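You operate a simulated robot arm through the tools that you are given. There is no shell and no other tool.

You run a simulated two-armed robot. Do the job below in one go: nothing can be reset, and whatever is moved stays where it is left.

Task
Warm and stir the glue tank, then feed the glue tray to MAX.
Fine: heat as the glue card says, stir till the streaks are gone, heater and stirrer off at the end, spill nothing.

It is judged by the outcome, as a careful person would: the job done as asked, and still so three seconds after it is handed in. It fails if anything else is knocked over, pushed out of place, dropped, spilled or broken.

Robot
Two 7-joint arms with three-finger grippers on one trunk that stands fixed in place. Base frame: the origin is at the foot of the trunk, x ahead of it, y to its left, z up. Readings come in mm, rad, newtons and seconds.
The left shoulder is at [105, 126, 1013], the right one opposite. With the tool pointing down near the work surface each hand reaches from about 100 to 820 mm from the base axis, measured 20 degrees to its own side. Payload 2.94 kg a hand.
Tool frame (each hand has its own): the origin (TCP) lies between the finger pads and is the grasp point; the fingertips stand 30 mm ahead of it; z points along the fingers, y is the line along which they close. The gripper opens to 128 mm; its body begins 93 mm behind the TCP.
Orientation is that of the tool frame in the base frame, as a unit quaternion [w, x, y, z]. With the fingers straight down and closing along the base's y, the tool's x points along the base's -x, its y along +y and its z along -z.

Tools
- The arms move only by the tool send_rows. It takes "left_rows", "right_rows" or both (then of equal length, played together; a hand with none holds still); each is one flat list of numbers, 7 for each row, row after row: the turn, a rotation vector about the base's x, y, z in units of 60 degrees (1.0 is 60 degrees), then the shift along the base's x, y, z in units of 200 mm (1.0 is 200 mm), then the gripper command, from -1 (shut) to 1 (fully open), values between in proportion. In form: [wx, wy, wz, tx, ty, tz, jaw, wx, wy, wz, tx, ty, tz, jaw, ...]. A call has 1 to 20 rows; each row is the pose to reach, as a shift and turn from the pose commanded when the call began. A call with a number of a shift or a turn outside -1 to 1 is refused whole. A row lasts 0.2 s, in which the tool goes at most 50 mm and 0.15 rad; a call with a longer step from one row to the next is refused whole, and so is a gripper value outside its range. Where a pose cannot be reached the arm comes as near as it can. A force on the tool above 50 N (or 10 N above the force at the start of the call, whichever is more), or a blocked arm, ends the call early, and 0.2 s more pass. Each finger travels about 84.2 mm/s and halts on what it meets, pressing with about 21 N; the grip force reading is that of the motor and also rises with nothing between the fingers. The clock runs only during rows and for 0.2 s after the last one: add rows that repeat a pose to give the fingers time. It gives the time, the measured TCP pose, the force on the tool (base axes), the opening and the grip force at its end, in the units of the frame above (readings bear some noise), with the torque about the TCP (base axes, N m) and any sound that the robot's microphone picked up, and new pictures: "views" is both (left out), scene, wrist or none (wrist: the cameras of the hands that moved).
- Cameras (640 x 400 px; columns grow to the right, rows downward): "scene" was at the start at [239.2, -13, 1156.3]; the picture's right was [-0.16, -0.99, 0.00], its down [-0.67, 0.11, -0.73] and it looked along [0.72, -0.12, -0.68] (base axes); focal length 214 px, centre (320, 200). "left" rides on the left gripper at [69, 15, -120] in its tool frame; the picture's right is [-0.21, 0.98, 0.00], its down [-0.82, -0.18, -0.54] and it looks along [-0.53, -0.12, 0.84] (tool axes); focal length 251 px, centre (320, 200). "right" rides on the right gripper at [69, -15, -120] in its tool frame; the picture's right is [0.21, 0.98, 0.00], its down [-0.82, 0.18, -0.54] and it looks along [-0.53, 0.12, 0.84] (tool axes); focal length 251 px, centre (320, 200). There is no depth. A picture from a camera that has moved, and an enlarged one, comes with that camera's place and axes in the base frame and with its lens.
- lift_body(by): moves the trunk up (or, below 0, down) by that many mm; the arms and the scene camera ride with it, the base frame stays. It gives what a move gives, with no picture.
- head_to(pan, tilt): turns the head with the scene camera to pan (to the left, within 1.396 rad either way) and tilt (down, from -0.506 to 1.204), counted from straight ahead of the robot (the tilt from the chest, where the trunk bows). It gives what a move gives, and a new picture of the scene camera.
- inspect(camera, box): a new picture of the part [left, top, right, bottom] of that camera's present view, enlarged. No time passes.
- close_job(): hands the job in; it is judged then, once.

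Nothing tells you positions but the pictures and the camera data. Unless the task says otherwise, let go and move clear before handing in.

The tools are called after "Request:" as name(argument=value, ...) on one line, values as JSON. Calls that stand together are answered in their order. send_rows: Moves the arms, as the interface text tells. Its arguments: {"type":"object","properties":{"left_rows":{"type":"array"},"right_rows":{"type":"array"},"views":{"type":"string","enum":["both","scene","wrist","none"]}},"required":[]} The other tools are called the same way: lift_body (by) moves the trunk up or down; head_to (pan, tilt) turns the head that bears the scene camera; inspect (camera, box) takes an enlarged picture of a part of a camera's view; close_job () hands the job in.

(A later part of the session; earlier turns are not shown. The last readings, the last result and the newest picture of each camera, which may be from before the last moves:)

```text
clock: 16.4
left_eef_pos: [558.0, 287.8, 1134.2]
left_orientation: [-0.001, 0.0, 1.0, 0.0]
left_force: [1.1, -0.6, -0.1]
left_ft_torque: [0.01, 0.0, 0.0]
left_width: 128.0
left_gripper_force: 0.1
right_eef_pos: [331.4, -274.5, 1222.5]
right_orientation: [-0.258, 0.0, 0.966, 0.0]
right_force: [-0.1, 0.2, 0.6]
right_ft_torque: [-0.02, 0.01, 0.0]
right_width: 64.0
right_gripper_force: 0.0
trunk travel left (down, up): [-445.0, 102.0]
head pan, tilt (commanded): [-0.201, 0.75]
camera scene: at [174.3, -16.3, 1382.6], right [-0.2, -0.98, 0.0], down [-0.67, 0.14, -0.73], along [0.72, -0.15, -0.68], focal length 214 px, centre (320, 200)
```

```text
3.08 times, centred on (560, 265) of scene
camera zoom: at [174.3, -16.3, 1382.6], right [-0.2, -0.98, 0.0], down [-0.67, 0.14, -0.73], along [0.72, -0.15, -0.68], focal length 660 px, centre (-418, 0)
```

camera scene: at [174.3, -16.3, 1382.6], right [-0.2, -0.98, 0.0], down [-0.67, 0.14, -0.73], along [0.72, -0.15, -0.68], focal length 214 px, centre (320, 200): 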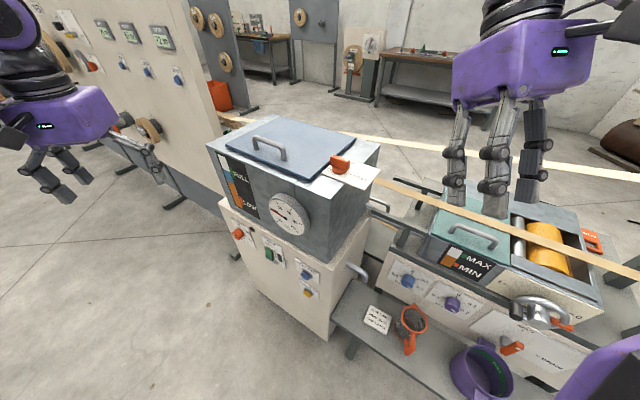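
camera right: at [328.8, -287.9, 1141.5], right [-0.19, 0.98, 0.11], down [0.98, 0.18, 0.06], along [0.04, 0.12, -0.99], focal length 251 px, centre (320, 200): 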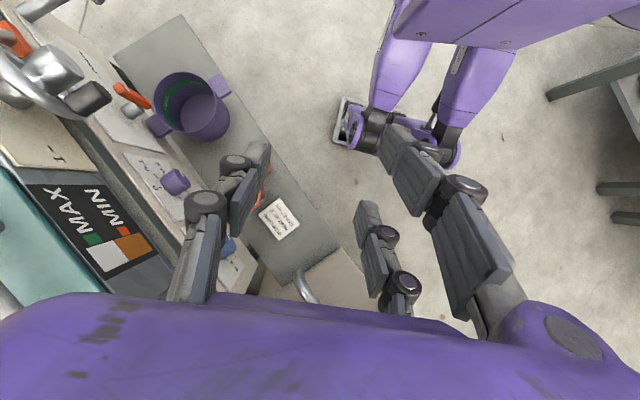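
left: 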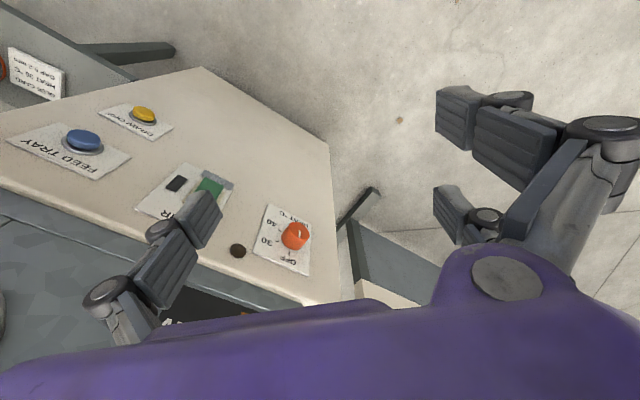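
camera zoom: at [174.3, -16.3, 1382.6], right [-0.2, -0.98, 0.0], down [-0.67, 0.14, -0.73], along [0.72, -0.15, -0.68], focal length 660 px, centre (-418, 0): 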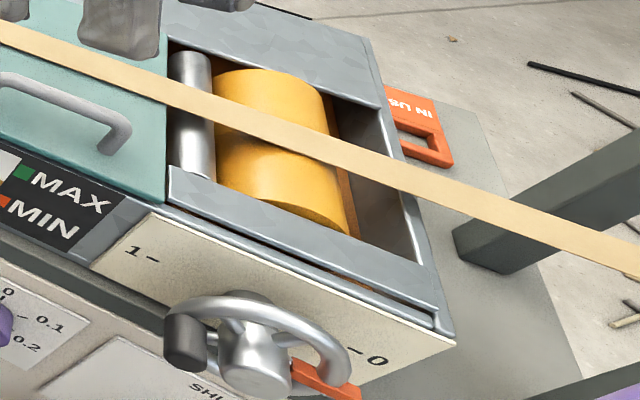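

From above I can see the drain lever upright at SHUT, the tank lever on FREE, and the tray level just above MIN, with the blue knobs and wheel left alone. Next I'll lower the trunk again and turn the left hand to face the panel for the heater knob.

Request:
lift_body(by=-220)

Request:
send_rows(left_rows=[-0.04605, -0.1187, -0.04605, 0.042, 0.007, -0.093, 1, -0.0921, -0.2374, -0.0921, 0.084, 0.014, -0.187, 1, -0.1381, -0.3561, -0.1381, 0.126, 0.021, -0.28, 1, -0.1842, -0.4748, -0.1842, 0.168, 0.028, -0.373, 1, -0.2302, -0.5935, -0.2302, 0.21, 0.035, -0.467, 1, -0.2763, -0.7122, -0.2763, 0.25, 0.042, -0.56, 1], views="none")

Request:
send_rows(left_rows=[-0.04605, -0.1187, -0.04605, 0.042, 0.007, -0.093, 1, -0.0921, -0.2374, -0.0921, 0.084, 0.014, -0.187, 1, -0.1381, -0.3561, -0.1381, 0.126, 0.021, -0.28, 1, -0.1842, -0.4748, -0.1842, 0.168, 0.028, -0.373, 1, -0.2302, -0.5935, -0.2302, 0.21, 0.035, -0.467, 1, -0.2763, -0.7122, -0.2763, 0.25, 0.042, -0.56, 1], views="both")

```text
clock: 18.7
left_eef_pos: [558.6, 286.9, 916.1]
left_orientation: [0.001, 0.001, 1.0, 0.0]
left_force: [1.2, 0.3, 0.5]
left_ft_torque: [-0.02, -0.02, -0.03]
left_width: 128.0
left_gripper_force: 0.0
right_eef_pos: [329.9, -275.1, 1000.8]
right_orientation: [-0.258, 0.0, 0.966, 0.0]
right_force: [0.3, -0.5, 0.0]
right_ft_torque: [0.02, 0.01, -0.01]
right_width: 63.9
right_gripper_force: 0.1
trunk travel left (down, up): [-225.0, 322.0]
head pan, tilt (commanded): [-0.201, 0.75]
```

```text
clock: 20.1
left_eef_pos: [608.9, 293.7, 804.4]
left_orientation: [0.364, 0.141, 0.91, -0.141]
left_force: [-0.2, 0.2, 0.4]
left_ft_torque: [0.01, -0.03, -0.03]
left_width: 127.8
left_gripper_force: 0.0
right_eef_pos: [332.0, -274.4, 1001.2]
right_orientation: [-0.258, 0.0, 0.966, 0.0]
right_force: [-0.3, 0.1, 0.4]
right_ft_torque: [0.01, -0.04, 0.03]
right_width: 63.9
right_gripper_force: 0.1
trunk travel left (down, up): [-225.0, 322.0]
head pan, tilt (commanded): [-0.201, 0.75]
```

```text
clock: 21.5
left_eef_pos: [659.5, 302.6, 690.7]
left_orientation: [0.66, 0.255, 0.658, -0.258]
left_force: [0.3, 0.5, -0.3]
left_ft_torque: [0.01, -0.05, -0.02]
left_width: 128.2
left_gripper_force: 0.1
right_eef_pos: [332.3, -274.1, 1001.2]
right_orientation: [-0.259, 0.0, 0.966, 0.0]
right_force: [0.7, 0.1, 0.9]
right_ft_torque: [0.02, -0.01, -0.01]
right_width: 64.1
right_gripper_force: 0.0
trunk travel left (down, up): [-225.0, 322.0]
head pan, tilt (commanded): [-0.201, 0.75]
camera scene: at [239.0, -16.3, 1156.1], right [-0.2, -0.98, 0.0], down [-0.67, 0.14, -0.73], along [0.72, -0.15, -0.68], focal length 214 px, centre (320, 200)
camera left: at [581.0, 394.9, 621.8], right [0.66, 0.72, 0.21], down [-0.52, 0.23, 0.82], along [0.54, -0.65, 0.53], focal length 251 px, centre (320, 200)
```

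scene: 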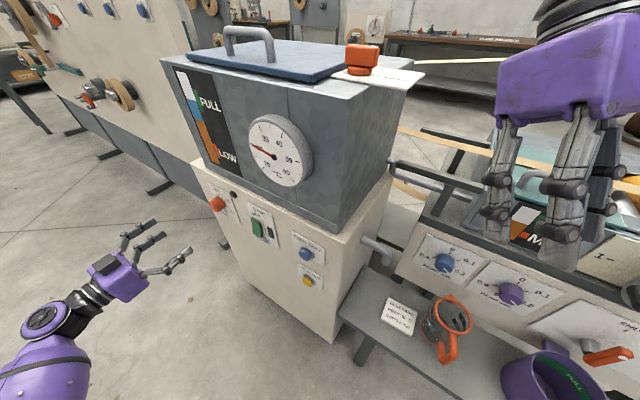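
left: 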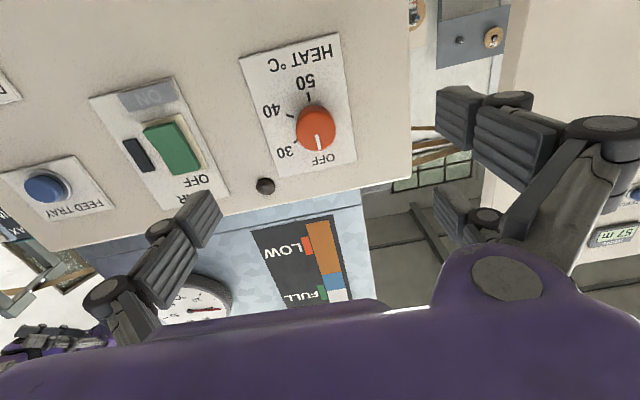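

The left wrist camera now looks up at the panel (its picture is upside down) and shows the knob with OFF/30/40/50, the stir rocker, and the feed button. I'll zoom in for precise positions.

Request:
inspect(camera="left", box=[230, 30, 370, 200])

Request:
inspect(camera="left", box=[80, 70, 240, 210])

Request:
inspect(camera="scene", box=[200, 170, 340, 310])

Request:
inspect(camera="left", box=[240, 200, 380, 310])

```text
2.35 times, centred on (300, 115) of left
camera zoom: at [581.0, 394.9, 621.8], right [0.66, 0.72, 0.21], down [-0.52, 0.23, 0.82], along [0.54, -0.65, 0.53], focal length 592 px, centre (367, 400)
```

zoom: 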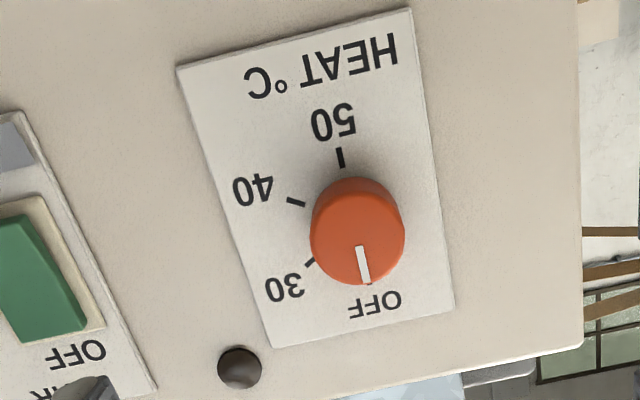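

```text
2.86 times, centred on (160, 140) of left
camera zoom: at [581.0, 394.9, 621.8], right [0.66, 0.72, 0.21], down [-0.52, 0.23, 0.82], along [0.54, -0.65, 0.53], focal length 718 px, centre (777, 371)
```

zoom: 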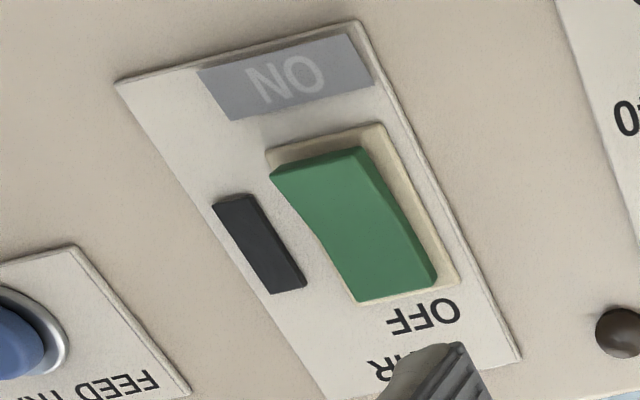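

```text
2.86 times, centred on (270, 240) of scene
camera zoom: at [239.0, -16.3, 1156.1], right [-0.2, -0.98, 0.0], down [-0.67, 0.14, -0.73], along [0.72, -0.15, -0.68], focal length 613 px, centre (463, 86)
```

zoom: 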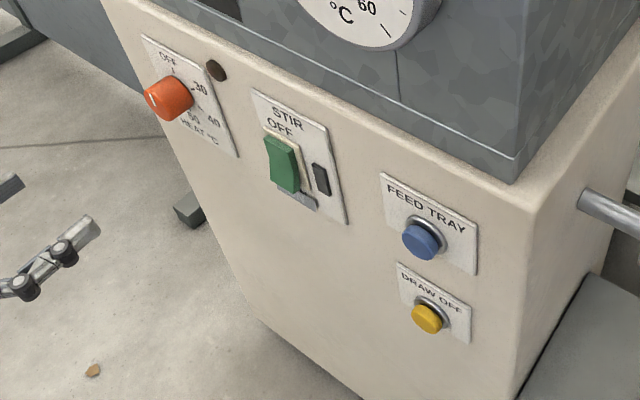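

```text
3.64 times, centred on (310, 255) of left
camera zoom: at [581.0, 394.9, 621.8], right [0.66, 0.72, 0.21], down [-0.52, 0.23, 0.82], along [0.54, -0.65, 0.53], focal length 914 px, centre (356, 0)
```

zoom: 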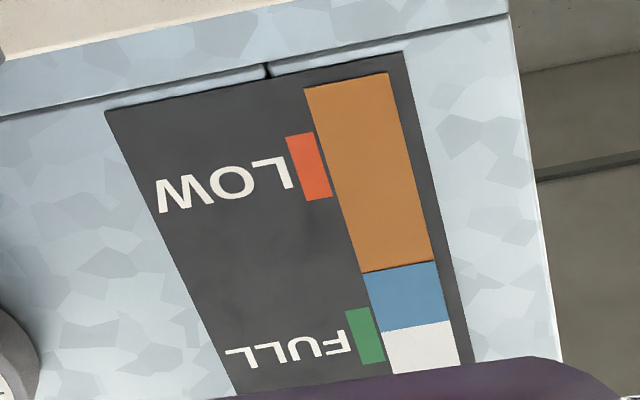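

I've located the heater knob face at about (755,207,701), the stir rocker at (654,79,691), and the feed button at (536,-37,698); the panel faces (-0.74,0.67,0). Before gripping the knob I'll test in free space that the wrist can turn 60° clockwise and back.

Request:
send_rows(left_rows=[0.0923, -0.0843, 0, 0, 0, 0, 1, 0.1845, -0.1685, 0, 0, 0, 0, 1, 0.2768, -0.2528, 0, 0, 0, 0, 1, 0.369, -0.337, 0, 0, 0, 0, 1, 0.4613, -0.4213, 0, 0, 0, 0, 1, 0.5535, -0.5055, 0, 0, 0, 0, 1, 0.6458, -0.5898, 0, 0, 0, 0, 1, 0.738, -0.674, 0, 0, 0, 0, 1, 0.6458, -0.5898, 0, 0, 0, 0, 1, 0.5535, -0.5055, 0, 0, 0, 0, 1, 0.4613, -0.4213, 0, 0, 0, 0, 1, 0.369, -0.337, 0, 0, 0, 0, 1, 0.2768, -0.2528, 0, 0, 0, 0, 1, 0.1845, -0.1685, 0, 0, 0, 0, 1, 0.0923, -0.0843, 0, 0, 0, 0, 1, 0, 0, 0, 0, 0, 0, 1], views="none")

```text
clock: 24.9
left_eef_pos: [659.2, 304.5, 691.0]
left_orientation: [0.659, 0.254, 0.66, -0.256]
left_force: [-0.2, 0.0, 0.2]
left_ft_torque: [0.02, 0.01, -0.02]
left_width: 127.9
left_gripper_force: 0.0
right_eef_pos: [329.5, -274.7, 1001.5]
right_orientation: [-0.259, 0.0, 0.966, 0.0]
right_force: [-0.5, 0.1, -0.5]
right_ft_torque: [-0.01, 0.01, 0.04]
right_width: 63.8
right_gripper_force: 0.1
trunk travel left (down, up): [-225.0, 322.0]
head pan, tilt (commanded): [-0.201, 0.75]
```

The wrist turn works. I'll approach to about 45 mm short of the knob and check alignment.

Request:
send_rows(left_rows=[0, 0, 0, 0.06, -0.065, 0.055, 1, 0, 0, 0, 0.13, -0.14, 0.055, 1, 0, 0, 0, 0.2, -0.215, 0.055, 1, 0, 0, 0, 0.273, -0.294, 0.055, 1, 0, 0, 0, 0.273, -0.294, 0.055, 1], views="both")

```text
clock: 26.1
left_eef_pos: [711.5, 245.1, 703.2]
left_orientation: [0.66, 0.255, 0.659, -0.255]
left_force: [-0.1, -1.2, 0.1]
left_ft_torque: [-0.02, -0.01, -0.04]
left_width: 128.1
left_gripper_force: 0.0
right_eef_pos: [330.7, -274.9, 1001.4]
right_orientation: [-0.259, 0.0, 0.966, 0.0]
right_force: [-0.6, -0.1, 0.1]
right_ft_torque: [-0.01, 0.01, 0.0]
right_width: 64.1
right_gripper_force: 0.0
trunk travel left (down, up): [-225.0, 322.0]
head pan, tilt (commanded): [-0.201, 0.75]
camera scene: at [238.4, -16.3, 1156.2], right [-0.2, -0.98, 0.0], down [-0.67, 0.14, -0.73], along [0.72, -0.15, -0.68], focal length 214 px, centre (320, 200)
camera left: at [633.8, 337.4, 634.2], right [0.66, 0.72, 0.21], down [-0.52, 0.23, 0.82], along [0.54, -0.65, 0.53], focal length 251 px, centre (320, 200)
```

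scene: 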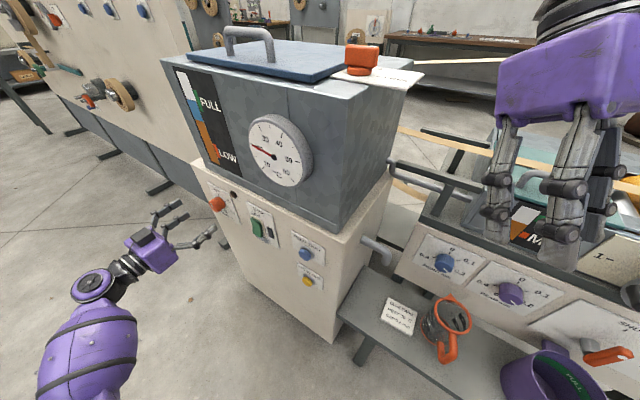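
left: 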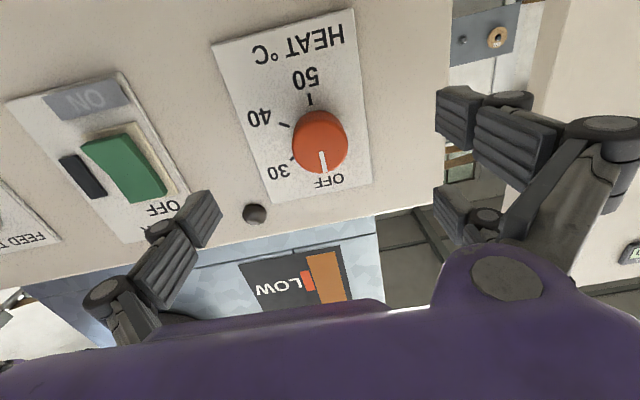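

Request:
inspect(camera="left", box=[260, 80, 380, 200])

Request:
inspect(camera="scene", box=[140, 170, 260, 270])

```text
3.33 times, centred on (320, 140) of left
camera zoom: at [633.8, 337.4, 634.2], right [0.66, 0.72, 0.21], down [-0.52, 0.23, 0.82], along [0.54, -0.65, 0.53], focal length 838 px, centre (320, 400)
```

zoom: 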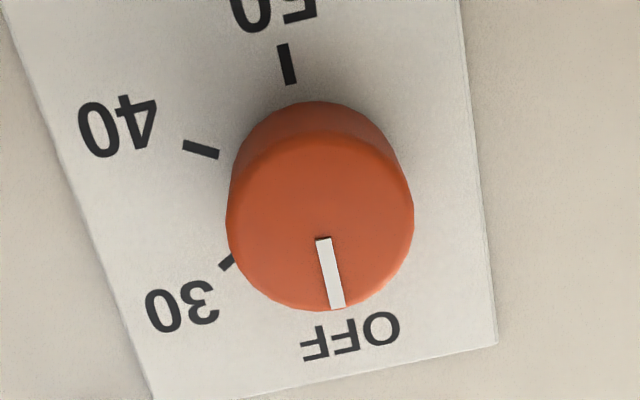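

```text
4.00 times, centred on (200, 220) of scene
camera zoom: at [238.4, -16.3, 1156.2], right [-0.2, -0.98, 0.0], down [-0.67, 0.14, -0.73], along [0.72, -0.15, -0.68], focal length 858 px, centre (800, 120)
```

zoom: 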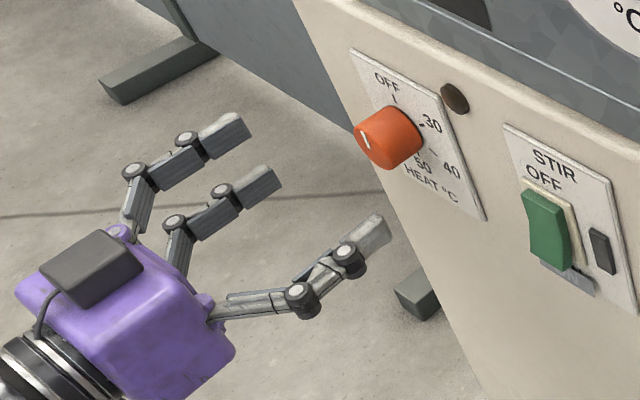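

Alignment checks out to within 2 mm, and the marks are spaced 60° apart (OFF→30 is 60° clockwise). I'll move in over the knob and then close on it.

Request:
send_rows(left_rows=[0, 0, 0, 0.06, -0.054, 0, 1, 0, 0, 0, 0.12, -0.108, 0, 1, 0, 0, 0, 0.184, -0.164, 0, 1, 0, 0, 0, 0.184, -0.164, 0, 1], views="both")

Request:
inspect(camera="scene", box=[150, 160, 270, 260])

```text
clock: 27.1
left_eef_pos: [748.5, 213.0, 701.5]
left_orientation: [0.659, 0.255, 0.66, -0.256]
left_force: [1.0, 0.4, -0.5]
left_ft_torque: [0.04, -0.01, -0.02]
left_width: 128.3
left_gripper_force: 0.1
right_eef_pos: [330.7, -275.2, 1001.0]
right_orientation: [-0.259, 0.0, 0.966, 0.0]
right_force: [0.2, -0.6, 0.2]
right_ft_torque: [0.0, 0.02, -0.03]
right_width: 63.8
right_gripper_force: 0.0
trunk travel left (down, up): [-225.0, 322.0]
head pan, tilt (commanded): [-0.201, 0.75]
camera scene: at [238.4, -16.3, 1156.2], right [-0.2, -0.98, 0.0], down [-0.67, 0.14, -0.73], along [0.72, -0.15, -0.68], focal length 214 px, centre (320, 200)
camera left: at [670.4, 305.5, 633.9], right [0.66, 0.72, 0.21], down [-0.52, 0.23, 0.82], along [0.54, -0.65, 0.53], focal length 251 px, centre (320, 200)
```

scene: 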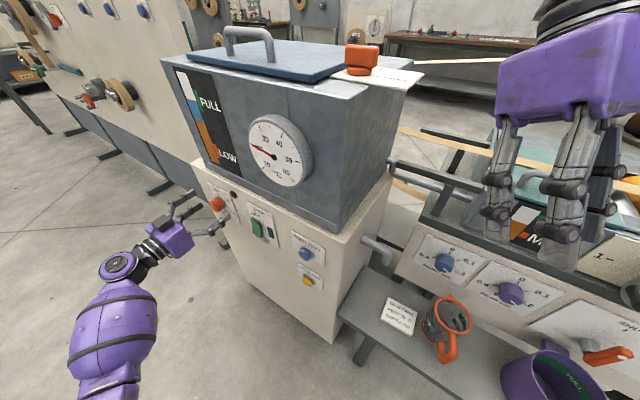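
left: 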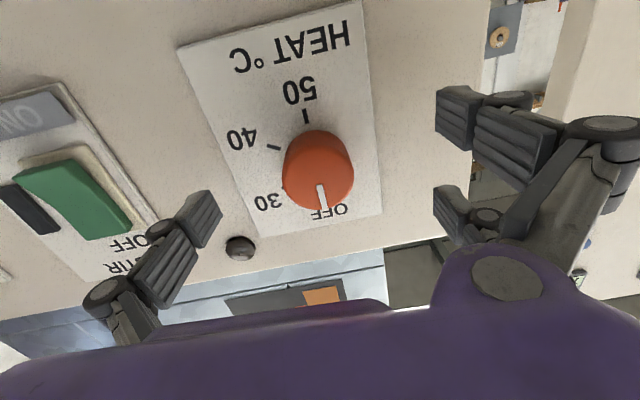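

```text
4.00 times, centred on (210, 210) of scene
camera zoom: at [238.4, -16.3, 1156.2], right [-0.2, -0.98, 0.0], down [-0.67, 0.14, -0.73], along [0.72, -0.15, -0.68], focal length 858 px, centre (760, 160)
```

zoom: 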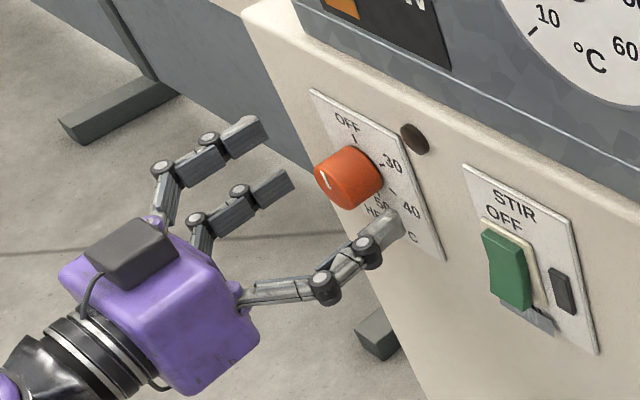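

The knob is centred between the fingers. Closing the gripper on it now.

Request:
send_rows(left_rows=[0, 0, 0, 0, 0, 0, 0.2, 0, 0, 0, 0, 0, 0, -0.3, 0, 0, 0, 0, 0, 0, -1, 0, 0, 0, 0, 0, 0, -1, 0, 0, 0, 0, 0, 0, -1, 0, 0, 0, 0, 0, 0, -1], views="wrist")

```text
clock: 28.5
left_eef_pos: [746.5, 210.1, 701.9]
left_orientation: [0.657, 0.259, 0.659, -0.259]
left_force: [-26.1, -16.3, -5.5]
left_ft_torque: [-0.52, -0.33, -0.9]
left_width: 34.7
left_gripper_force: 45.4
right_eef_pos: [328.8, -275.7, 1001.2]
right_orientation: [-0.259, 0.001, 0.966, 0.0]
right_force: [0.0, -0.5, -0.2]
right_ft_torque: [0.01, 0.0, -0.02]
right_width: 64.2
right_gripper_force: 0.1
trunk travel left (down, up): [-225.0, 322.0]
head pan, tilt (commanded): [-0.201, 0.75]
camera left: at [668.4, 302.9, 633.8], right [0.67, 0.72, 0.21], down [-0.52, 0.24, 0.82], along [0.54, -0.66, 0.53], focal length 251 px, centre (320, 200)
```

left: 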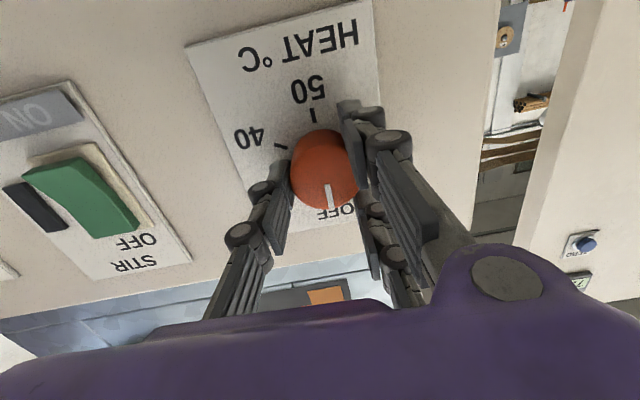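

The knob is gripped at 35 mm width, with a sideways load of about 30 N from a few mm of offset. I'll relieve that before turning.

Request:
send_rows(left_rows=[0, 0, 0, -0.007, -0.007, 0, -1, 0, 0, 0, -0.0135, -0.0148, 0, -1, 0, 0, 0, -0.0135, -0.0148, 0, -1], views="none")

```text
clock: 29.3
left_eef_pos: [745.7, 209.1, 701.2]
left_orientation: [0.658, 0.258, 0.659, -0.256]
left_force: [-14.8, -9.3, -5.6]
left_ft_torque: [0.36, 0.46, -1.48]
left_width: 34.6
left_gripper_force: 45.3
right_eef_pos: [330.7, -275.5, 1002.0]
right_orientation: [-0.258, 0.0, 0.966, -0.001]
right_force: [0.1, 0.6, -0.6]
right_ft_torque: [-0.01, 0.01, 0.01]
right_width: 64.0
right_gripper_force: 0.1
trunk travel left (down, up): [-225.0, 322.0]
head pan, tilt (commanded): [-0.201, 0.75]
```

The side load halved. I'll shift a little more and then turn 60° clockwise to 30.

Request:
send_rows(left_rows=[0, 0, 0, -0.0135, -0.0148, 0, -1, 0.0923, -0.0843, 0, -0.0135, -0.0148, 0, -1, 0.1845, -0.1685, 0, -0.0135, -0.0148, 0, -1, 0.2768, -0.2528, 0, -0.0135, -0.0148, 0, -1, 0.369, -0.337, 0, -0.0135, -0.0148, 0, -1], views="wrist")

```text
clock: 30.5
left_eef_pos: [746.5, 208.2, 699.3]
left_orientation: [0.702, 0.418, 0.572, -0.075]
left_force: [-7.5, 14.1, -17.9]
left_ft_torque: [-0.12, -0.02, -0.82]
left_width: 33.9
left_gripper_force: 45.2
right_eef_pos: [331.1, -272.7, 1000.2]
right_orientation: [-0.259, 0.001, 0.966, 0.0]
right_force: [-0.1, 0.2, 0.9]
right_ft_torque: [0.04, 0.02, -0.04]
right_width: 63.9
right_gripper_force: 0.0
trunk travel left (down, up): [-225.0, 322.0]
head pan, tilt (commanded): [-0.201, 0.75]
camera left: at [688.8, 325.4, 647.9], right [0.5, 0.54, 0.67], down [-0.78, -0.06, 0.62], along [0.38, -0.84, 0.4], focal length 251 px, centre (320, 200)
```

left: 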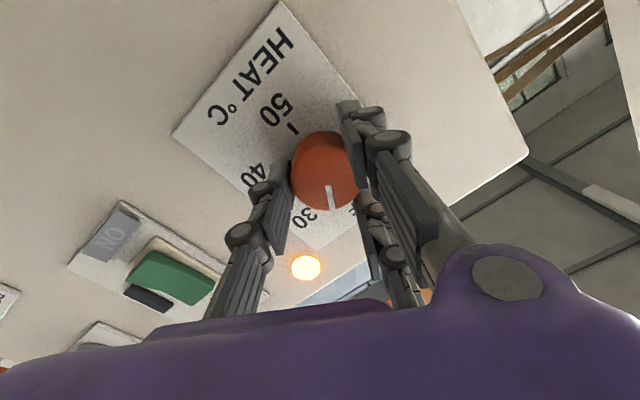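

The heater lamp has lit and the knob turns with the hand. Turning the remaining 30°.

Request:
send_rows(left_rows=[0.0923, -0.0843, 0, 0, 0, 0, -1, 0.1845, -0.1685, 0, 0, 0, 0, -1, 0.2768, -0.2528, 0, 0, 0, 0, -1, 0.369, -0.337, 0, 0, 0, 0, -1, 0.369, -0.337, 0, 0, 0, 0, -1], views="both")

Request:
inspect(camera="left", box=[240, 80, 400, 280])

Request:
inspect(camera="scene", box=[160, 70, 320, 270])

```text
clock: 31.7
left_eef_pos: [747.1, 210.0, 698.0]
left_orientation: [0.697, 0.551, 0.447, 0.108]
left_force: [12.5, 18.0, -24.5]
left_ft_torque: [0.43, 0.63, -0.6]
left_width: 33.8
left_gripper_force: 44.7
right_eef_pos: [333.5, -272.2, 1000.8]
right_orientation: [-0.26, 0.001, 0.966, 0.0]
right_force: [0.9, -0.3, 0.2]
right_ft_torque: [0.0, -0.02, 0.01]
right_width: 63.6
right_gripper_force: 0.0
trunk travel left (down, up): [-225.0, 322.0]
head pan, tilt (commanded): [-0.201, 0.75]
camera scene: at [241.9, -14.3, 1155.5], right [-0.2, -0.98, 0.0], down [-0.67, 0.13, -0.73], along [0.71, -0.15, -0.68], focal length 214 px, centre (320, 200)
camera left: at [702.9, 340.2, 676.6], right [0.21, 0.22, 0.95], down [-0.94, -0.23, 0.26], along [0.28, -0.95, 0.16], focal length 251 px, centre (320, 200)
```

scene: 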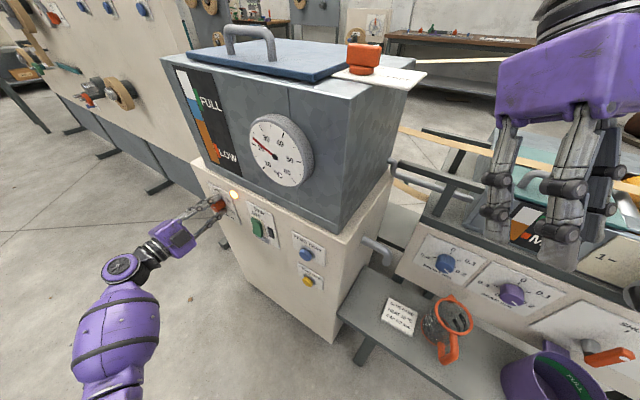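
left: 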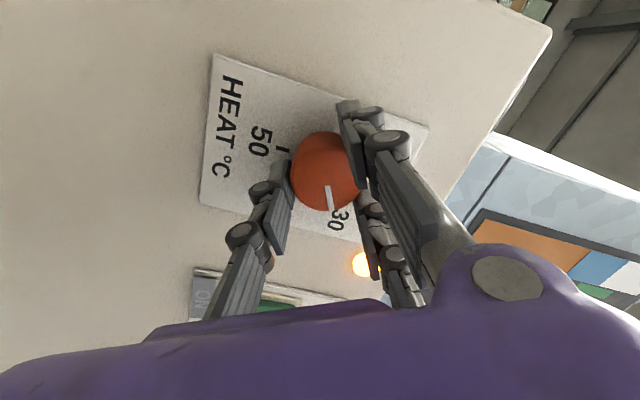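

```text
2.00 times, centred on (320, 180) of left
camera zoom: at [702.9, 340.2, 676.6], right [0.21, 0.22, 0.95], down [-0.94, -0.23, 0.26], along [0.28, -0.95, 0.16], focal length 503 px, centre (320, 240)
```

zoom: 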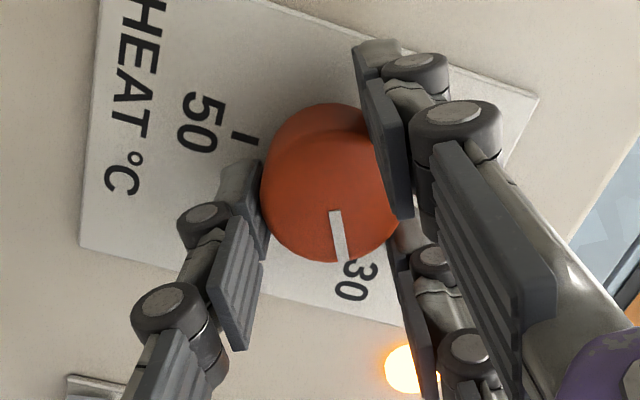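

```text
2.00 times, centred on (240, 170) of scene
camera zoom: at [241.9, -14.3, 1155.5], right [-0.2, -0.98, 0.0], down [-0.67, 0.13, -0.73], along [0.71, -0.15, -0.68], focal length 429 px, centre (480, 260)
```

zoom: 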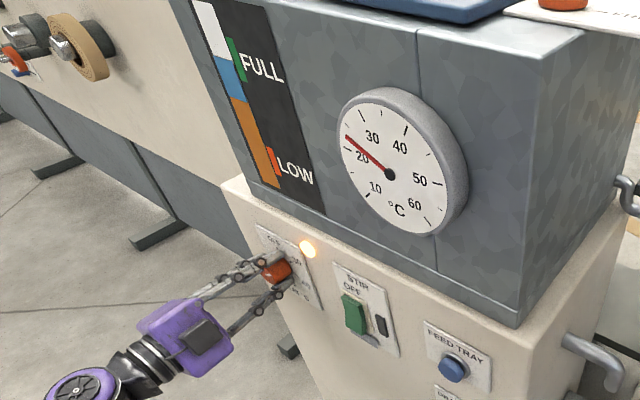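

The mark points to 30 and the temperature is already climbing. Releasing the knob and backing off.

Request:
send_rows(left_rows=[0, 0, 0, 0, 0, 0, 0, 0, 0, 0, 0, 0, 0, 1, 0, 0, 0, 0, 0, 0, 1, 0, 0, 0, 0, 0, 0, 1, 0, 0, 0, -0.1, 0.09, 0, 1, 0, 0, 0, -0.22, 0.2, 0, 1, 0, 0, 0, -0.34, 0.31, 0, 1], views="both")

Request:
inspect(camera="scene", box=[160, 70, 320, 270])

Request:
inspect(camera="left", box=[200, 60, 420, 260])

```text
clock: 33.3
left_eef_pos: [678.1, 267.6, 703.0]
left_orientation: [0.699, 0.551, 0.442, 0.108]
left_force: [-0.1, 0.1, 0.3]
left_ft_torque: [0.0, 0.01, 0.01]
left_width: 128.0
left_gripper_force: 0.1
right_eef_pos: [330.2, -273.5, 1001.3]
right_orientation: [-0.258, 0.0, 0.966, 0.0]
right_force: [-0.7, 0.3, 0.8]
right_ft_torque: [-0.03, -0.02, 0.0]
right_width: 64.0
right_gripper_force: 0.1
trunk travel left (down, up): [-225.0, 322.0]
head pan, tilt (commanded): [-0.201, 0.75]
camera scene: at [238.3, -16.2, 1156.3], right [-0.2, -0.98, 0.0], down [-0.67, 0.14, -0.73], along [0.72, -0.15, -0.68], focal length 214 px, centre (320, 200)
camera left: at [635.5, 399.2, 680.6], right [0.2, 0.22, 0.95], down [-0.94, -0.23, 0.25], along [0.27, -0.95, 0.16], focal length 251 px, centre (320, 200)
```

scene: 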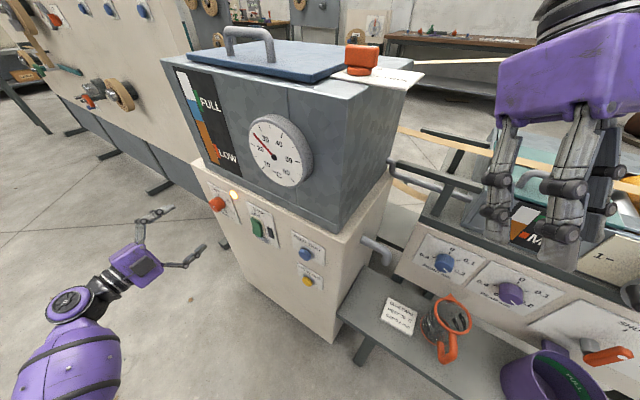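
left: 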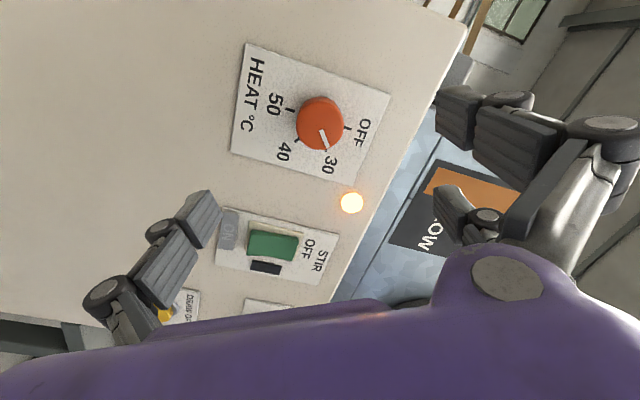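

```text
2.00 times, centred on (240, 170) of scene
camera zoom: at [238.3, -16.2, 1156.3], right [-0.2, -0.98, 0.0], down [-0.67, 0.14, -0.73], along [0.72, -0.15, -0.68], focal length 429 px, centre (480, 260)
```

zoom: 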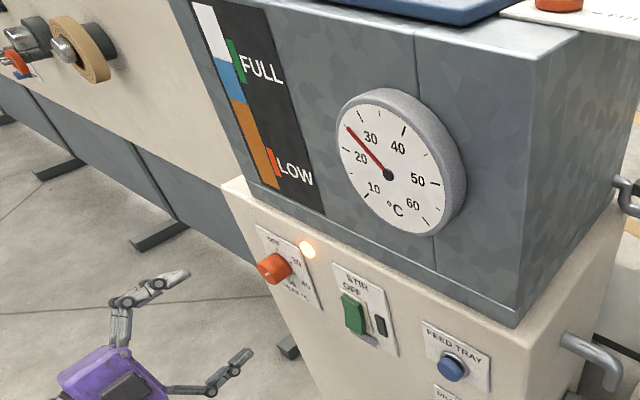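

```text
2.00 times, centred on (310, 160) of left
camera zoom: at [635.5, 399.2, 680.6], right [0.2, 0.22, 0.95], down [-0.94, -0.23, 0.25], along [0.27, -0.95, 0.16], focal length 503 px, centre (340, 280)
```

zoom: 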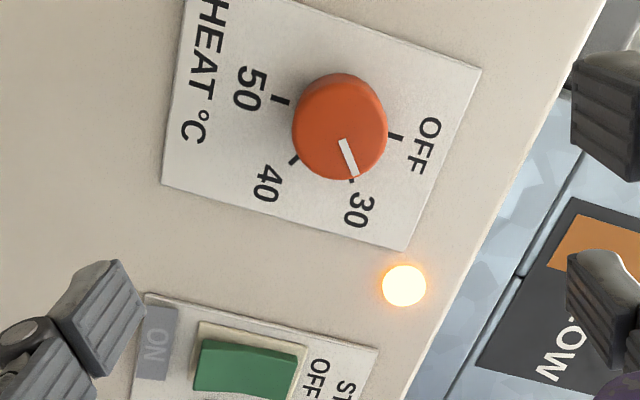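

The knob mark is on the 30 tick, the lamp is lit, and the thermometer is near 26 °C. Now I'll roll the hand back, close the fingers, and stand off in front of the stir rocker's lower (ON) half.

Request:
send_rows(left_rows=[-0.0923, 0.0843, 0, -0.049, -0.072, -0.0188, -1, -0.1845, 0.1685, 0, -0.098, -0.144, -0.0375, -1, -0.2768, 0.2528, 0, -0.1476, -0.216, -0.0563, -1, -0.369, 0.337, 0, -0.1968, -0.288, -0.075, -1, -0.4613, 0.4213, 0, -0.246, -0.36, -0.0938, -1, -0.5535, 0.5055, 0, -0.295, -0.432, -0.1125, -1, -0.6458, 0.5898, 0, -0.344, -0.504, -0.1313, -1, -0.738, 0.674, 0, -0.3935, -0.5765, -0.15, -1], views="both")

Request:
inspect(camera="scene", box=[160, 70, 320, 270])

```text
clock: 35.1
left_eef_pos: [596.3, 151.9, 671.2]
left_orientation: [0.659, 0.255, 0.66, -0.256]
left_force: [-0.9, -0.5, 1.4]
left_ft_torque: [0.02, 0.0, 0.03]
left_width: 0.0
left_gripper_force: 3.0
right_eef_pos: [329.3, -274.6, 1001.4]
right_orientation: [-0.259, 0.0, 0.966, 0.0]
right_force: [0.0, 0.3, 0.2]
right_ft_torque: [0.0, 0.02, -0.01]
right_width: 63.8
right_gripper_force: 0.0
trunk travel left (down, up): [-225.0, 322.0]
head pan, tilt (commanded): [-0.201, 0.75]
camera scene: at [238.4, -16.4, 1156.2], right [-0.2, -0.98, 0.0], down [-0.67, 0.14, -0.73], along [0.72, -0.15, -0.68], focal length 214 px, centre (320, 200)
camera left: at [517.8, 244.4, 602.9], right [0.66, 0.72, 0.21], down [-0.52, 0.23, 0.82], along [0.54, -0.65, 0.53], focal length 251 px, centre (320, 200)
```

scene: 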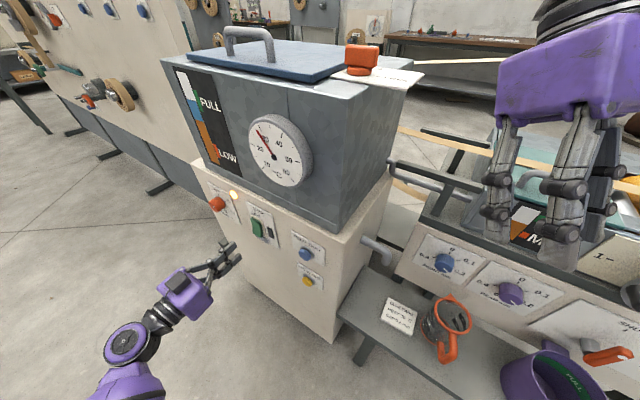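
left: 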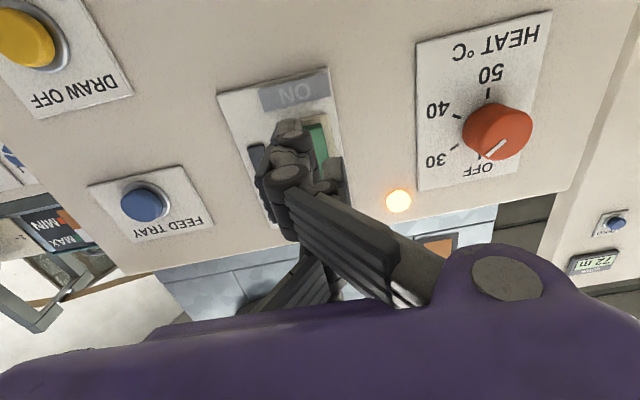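

```text
2.00 times, centred on (240, 170) of scene
camera zoom: at [238.4, -16.4, 1156.2], right [-0.2, -0.98, 0.0], down [-0.67, 0.14, -0.73], along [0.72, -0.15, -0.68], focal length 429 px, centre (480, 260)
```

zoom: 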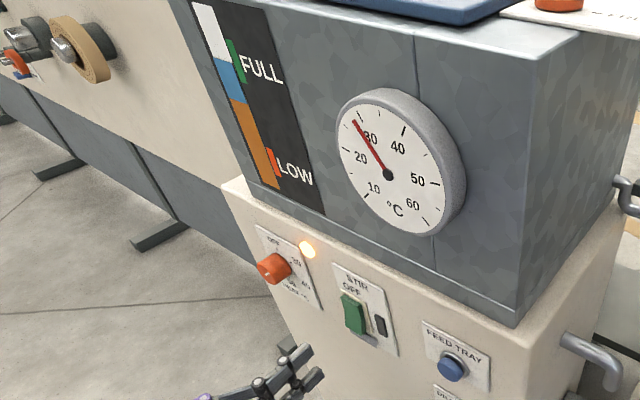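

The temperature is nearing 30 °C. I'll look closely at the fingertips relative to the rocker.

Request:
inspect(camera="left", box=[210, 60, 380, 220])

Request:
inspect(camera="scene", box=[150, 190, 310, 310])

```text
2.50 times, centred on (295, 140) of left
camera zoom: at [517.8, 244.4, 602.9], right [0.66, 0.72, 0.21], down [-0.52, 0.23, 0.82], along [0.54, -0.65, 0.53], focal length 629 px, centre (382, 350)
```

zoom: 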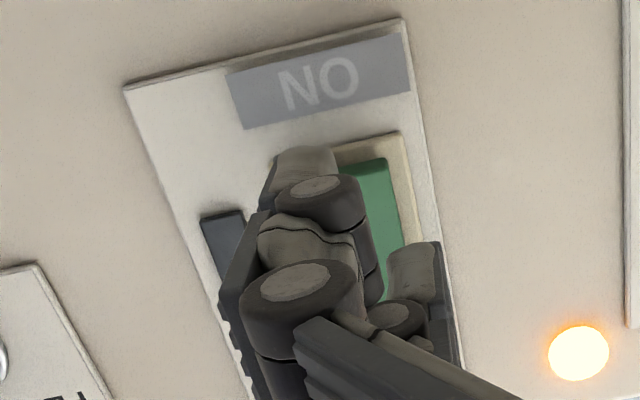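

```text
3.33 times, centred on (230, 250) of scene
camera zoom: at [238.4, -16.4, 1156.2], right [-0.2, -0.98, 0.0], down [-0.67, 0.14, -0.73], along [0.72, -0.15, -0.68], focal length 715 px, centre (620, 33)
```

zoom: 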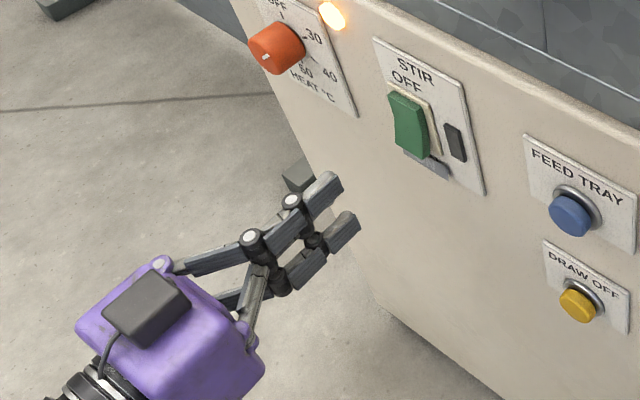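

Request:
inspect(camera="scene", box=[195, 220, 265, 280])

Request:
inspect(camera="scene", box=[160, 60, 320, 200])

```text
6.67 times, centred on (230, 250) of scene
camera zoom: at [238.4, -16.4, 1156.2], right [-0.2, -0.98, 0.0], down [-0.67, 0.14, -0.73], along [0.72, -0.15, -0.68], focal length 1430 px, centre (920, -133)
```

zoom: 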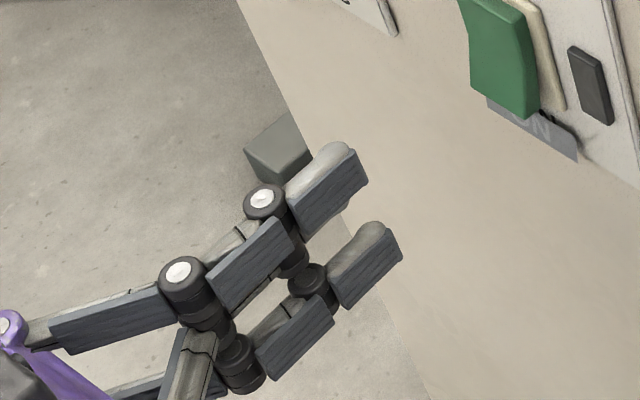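

```text
2.86 times, centred on (240, 130) of scene
camera zoom: at [238.4, -16.4, 1156.2], right [-0.2, -0.98, 0.0], down [-0.67, 0.14, -0.73], along [0.72, -0.15, -0.68], focal length 613 px, centre (549, 400)
```

zoom: 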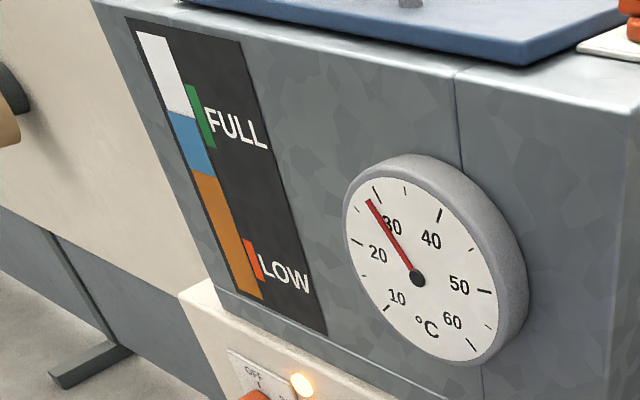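

The closed pair fingers stand 24 mm above and below the tool axis, so I'll press the rocker's lower half with the upper fingertip. I'll lower the hand 24 mm and move in close before creeping.

Request:
send_rows(left_rows=[0, 0, 0, -0.01, -0.011, -0.06, -1, 0, 0, 0, -0.02, -0.022, -0.12, -1, 0, 0, 0, 0.065, -0.1, -0.12, -1, 0, 0, 0, 0.15, -0.177, -0.12, -1, 0, 0, 0, 0.15, -0.177, -0.12, -1], views="both")

Request:
inspect(camera="scene", box=[205, 190, 295, 270])

Request:
inspect(camera="left", box=[200, 40, 400, 220])

```text
clock: 36.3
left_eef_pos: [627.9, 120.1, 649.0]
left_orientation: [0.659, 0.256, 0.659, -0.256]
left_force: [0.1, 0.0, 0.5]
left_ft_torque: [-0.04, -0.01, 0.01]
left_width: 0.0
left_gripper_force: 3.5
right_eef_pos: [330.5, -274.3, 1001.0]
right_orientation: [-0.259, 0.0, 0.966, 0.0]
right_force: [-1.1, -0.8, -1.3]
right_ft_torque: [-0.02, -0.02, 0.0]
right_width: 64.1
right_gripper_force: 0.1
trunk travel left (down, up): [-225.0, 322.0]
head pan, tilt (commanded): [-0.201, 0.75]
camera scene: at [238.4, -16.3, 1156.2], right [-0.2, -0.98, 0.0], down [-0.67, 0.14, -0.73], along [0.72, -0.15, -0.68], focal length 214 px, centre (320, 200)
camera left: at [550.2, 212.3, 579.9], right [0.66, 0.72, 0.21], down [-0.52, 0.23, 0.82], along [0.54, -0.65, 0.53], focal length 251 px, centre (320, 200)
```

scene: 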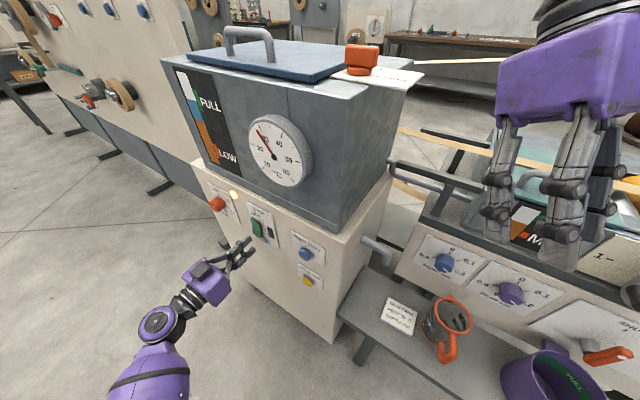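
left: 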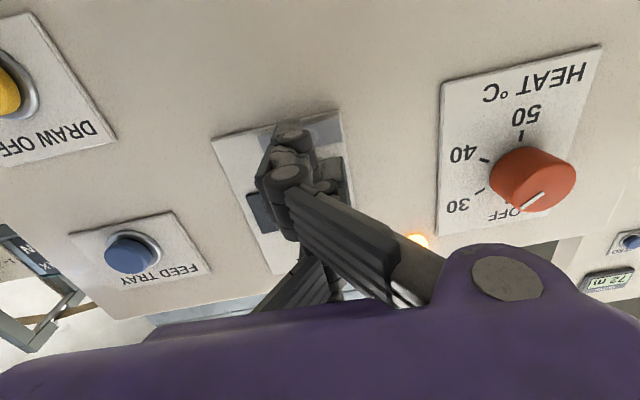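

```text
5.00 times, centred on (250, 230) of scene
camera zoom: at [238.4, -16.3, 1156.2], right [-0.2, -0.98, 0.0], down [-0.67, 0.14, -0.73], along [0.72, -0.15, -0.68], focal length 1072 px, centre (670, 50)
```

zoom: 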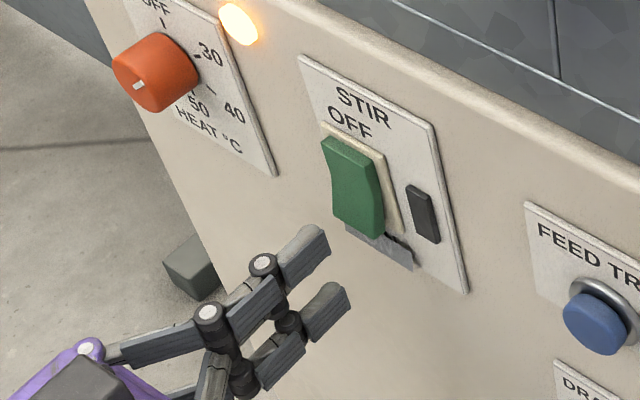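

```text
2.22 times, centred on (300, 130) of left
camera zoom: at [550.2, 212.3, 579.9], right [0.66, 0.72, 0.21], down [-0.52, 0.23, 0.82], along [0.54, -0.65, 0.53], focal length 559 px, centre (364, 356)
```

zoom: 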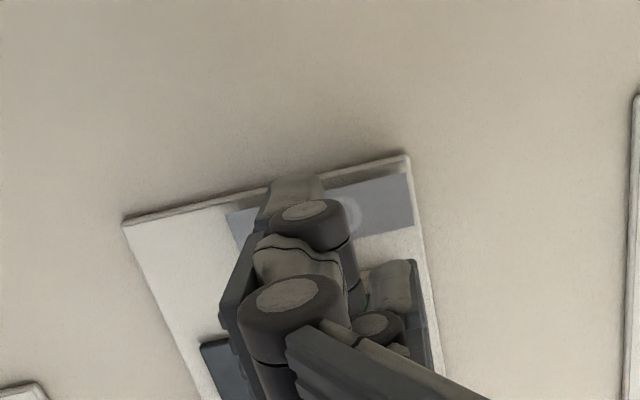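

The upper fingertip is lined up with the lower half of the rocker, about 25 mm away. I'll creep forward and watch the force.

Request:
send_rows(left_rows=[0, 0, 0, 0.037, -0.0337, 0, -1, 0, 0, 0, 0.0738, -0.0674, 0, -1, 0, 0, 0, 0.0738, -0.0674, 0, -1], views="scene")

Request:
inspect(camera="scene", box=[205, 190, 295, 270])

```text
clock: 37.1
left_eef_pos: [642.1, 106.3, 648.8]
left_orientation: [0.659, 0.256, 0.66, -0.256]
left_force: [0.9, -0.2, -0.6]
left_ft_torque: [0.04, 0.05, 0.0]
left_width: 0.0
left_gripper_force: 3.2
right_eef_pos: [330.1, -274.1, 1002.1]
right_orientation: [-0.259, 0.0, 0.966, 0.0]
right_force: [0.0, -0.3, -0.7]
right_ft_torque: [0.03, 0.0, -0.01]
right_width: 64.1
right_gripper_force: 0.1
trunk travel left (down, up): [-225.0, 322.0]
head pan, tilt (commanded): [-0.201, 0.75]
camera scene: at [238.5, -16.3, 1156.2], right [-0.2, -0.98, 0.0], down [-0.67, 0.14, -0.73], along [0.72, -0.15, -0.68], focal length 214 px, centre (320, 200)
```

scene: 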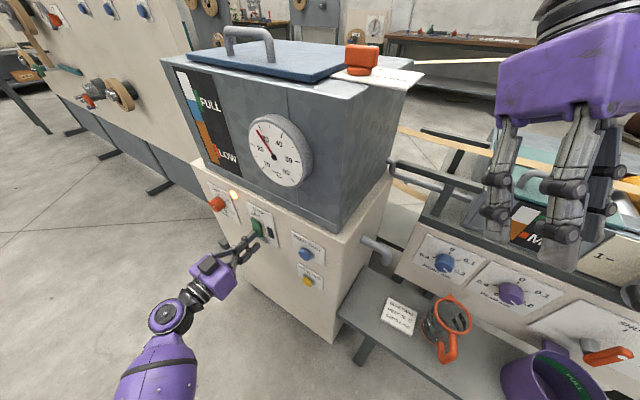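

```text
5.00 times, centred on (250, 230) of scene
camera zoom: at [238.5, -16.3, 1156.2], right [-0.2, -0.98, 0.0], down [-0.67, 0.14, -0.73], along [0.72, -0.15, -0.68], focal length 1072 px, centre (670, 50)
```

zoom: 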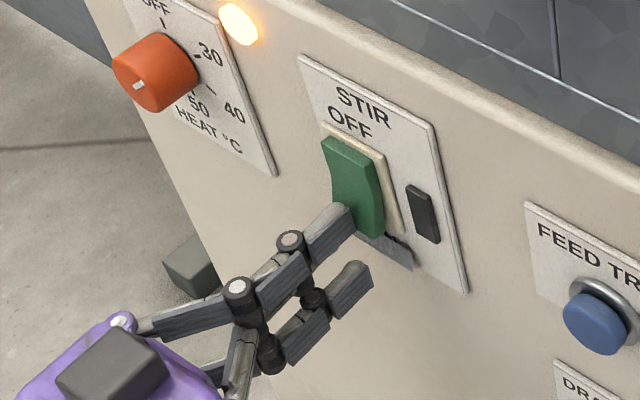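

The tip is almost touching, slightly low on the rocker. I'll raise it 6 mm and then press in small steps.

Request:
send_rows(left_rows=[0, 0, 0, -0.0135, -0.015, 0.03, -1, 0, 0, 0, 0.0013, -0.0285, 0.03, -1, 0, 0, 0, 0.016, -0.042, 0.03, -1, 0, 0, 0, 0.0308, -0.0555, 0.03, -1, 0, 0, 0, 0.0308, -0.0555, 0.03, -1], views="scene")

Request:
inspect(camera="scene", box=[205, 190, 295, 270])

```text
clock: 38.1
left_eef_pos: [647.2, 104.3, 651.4]
left_orientation: [0.66, 0.25, 0.663, -0.25]
left_force: [-13.8, 17.9, 3.0]
left_ft_torque: [-0.75, -0.48, -0.24]
left_width: 0.2
left_gripper_force: 3.0
right_eef_pos: [331.0, -275.1, 1001.3]
right_orientation: [-0.258, 0.0, 0.966, 0.0]
right_force: [-0.5, -0.3, -0.9]
right_ft_torque: [0.03, -0.01, -0.03]
right_width: 64.2
right_gripper_force: 0.0
trunk travel left (down, up): [-225.0, 322.0]
head pan, tilt (commanded): [-0.201, 0.75]
heard: click
stopped in row 4 (left hand): the force on the tool passed its limit at 54 N (the readings are from after the stop); the commanded pose is now the measured one
camera scene: at [237.5, -16.3, 1156.5], right [-0.2, -0.98, 0.0], down [-0.67, 0.14, -0.73], along [0.72, -0.15, -0.68], focal length 214 px, centre (320, 200)
```

scene: 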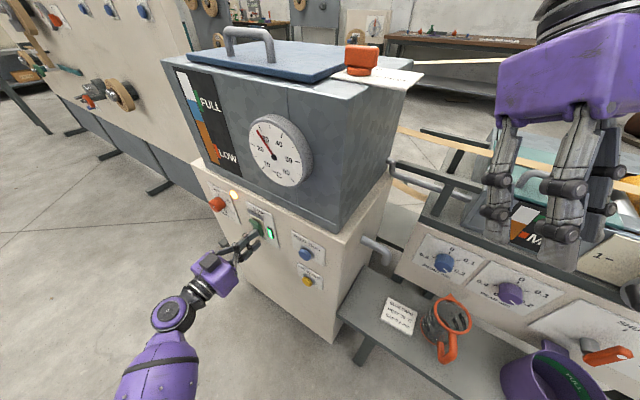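

```text
5.00 times, centred on (250, 230) of scene
camera zoom: at [237.5, -16.3, 1156.5], right [-0.2, -0.98, 0.0], down [-0.67, 0.14, -0.73], along [0.72, -0.15, -0.68], focal length 1072 px, centre (670, 50)
```

zoom: 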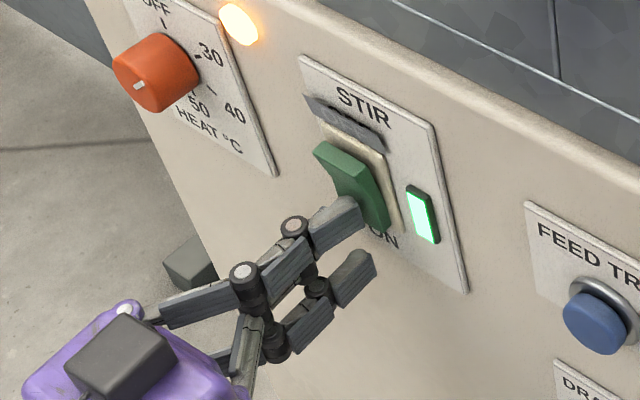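

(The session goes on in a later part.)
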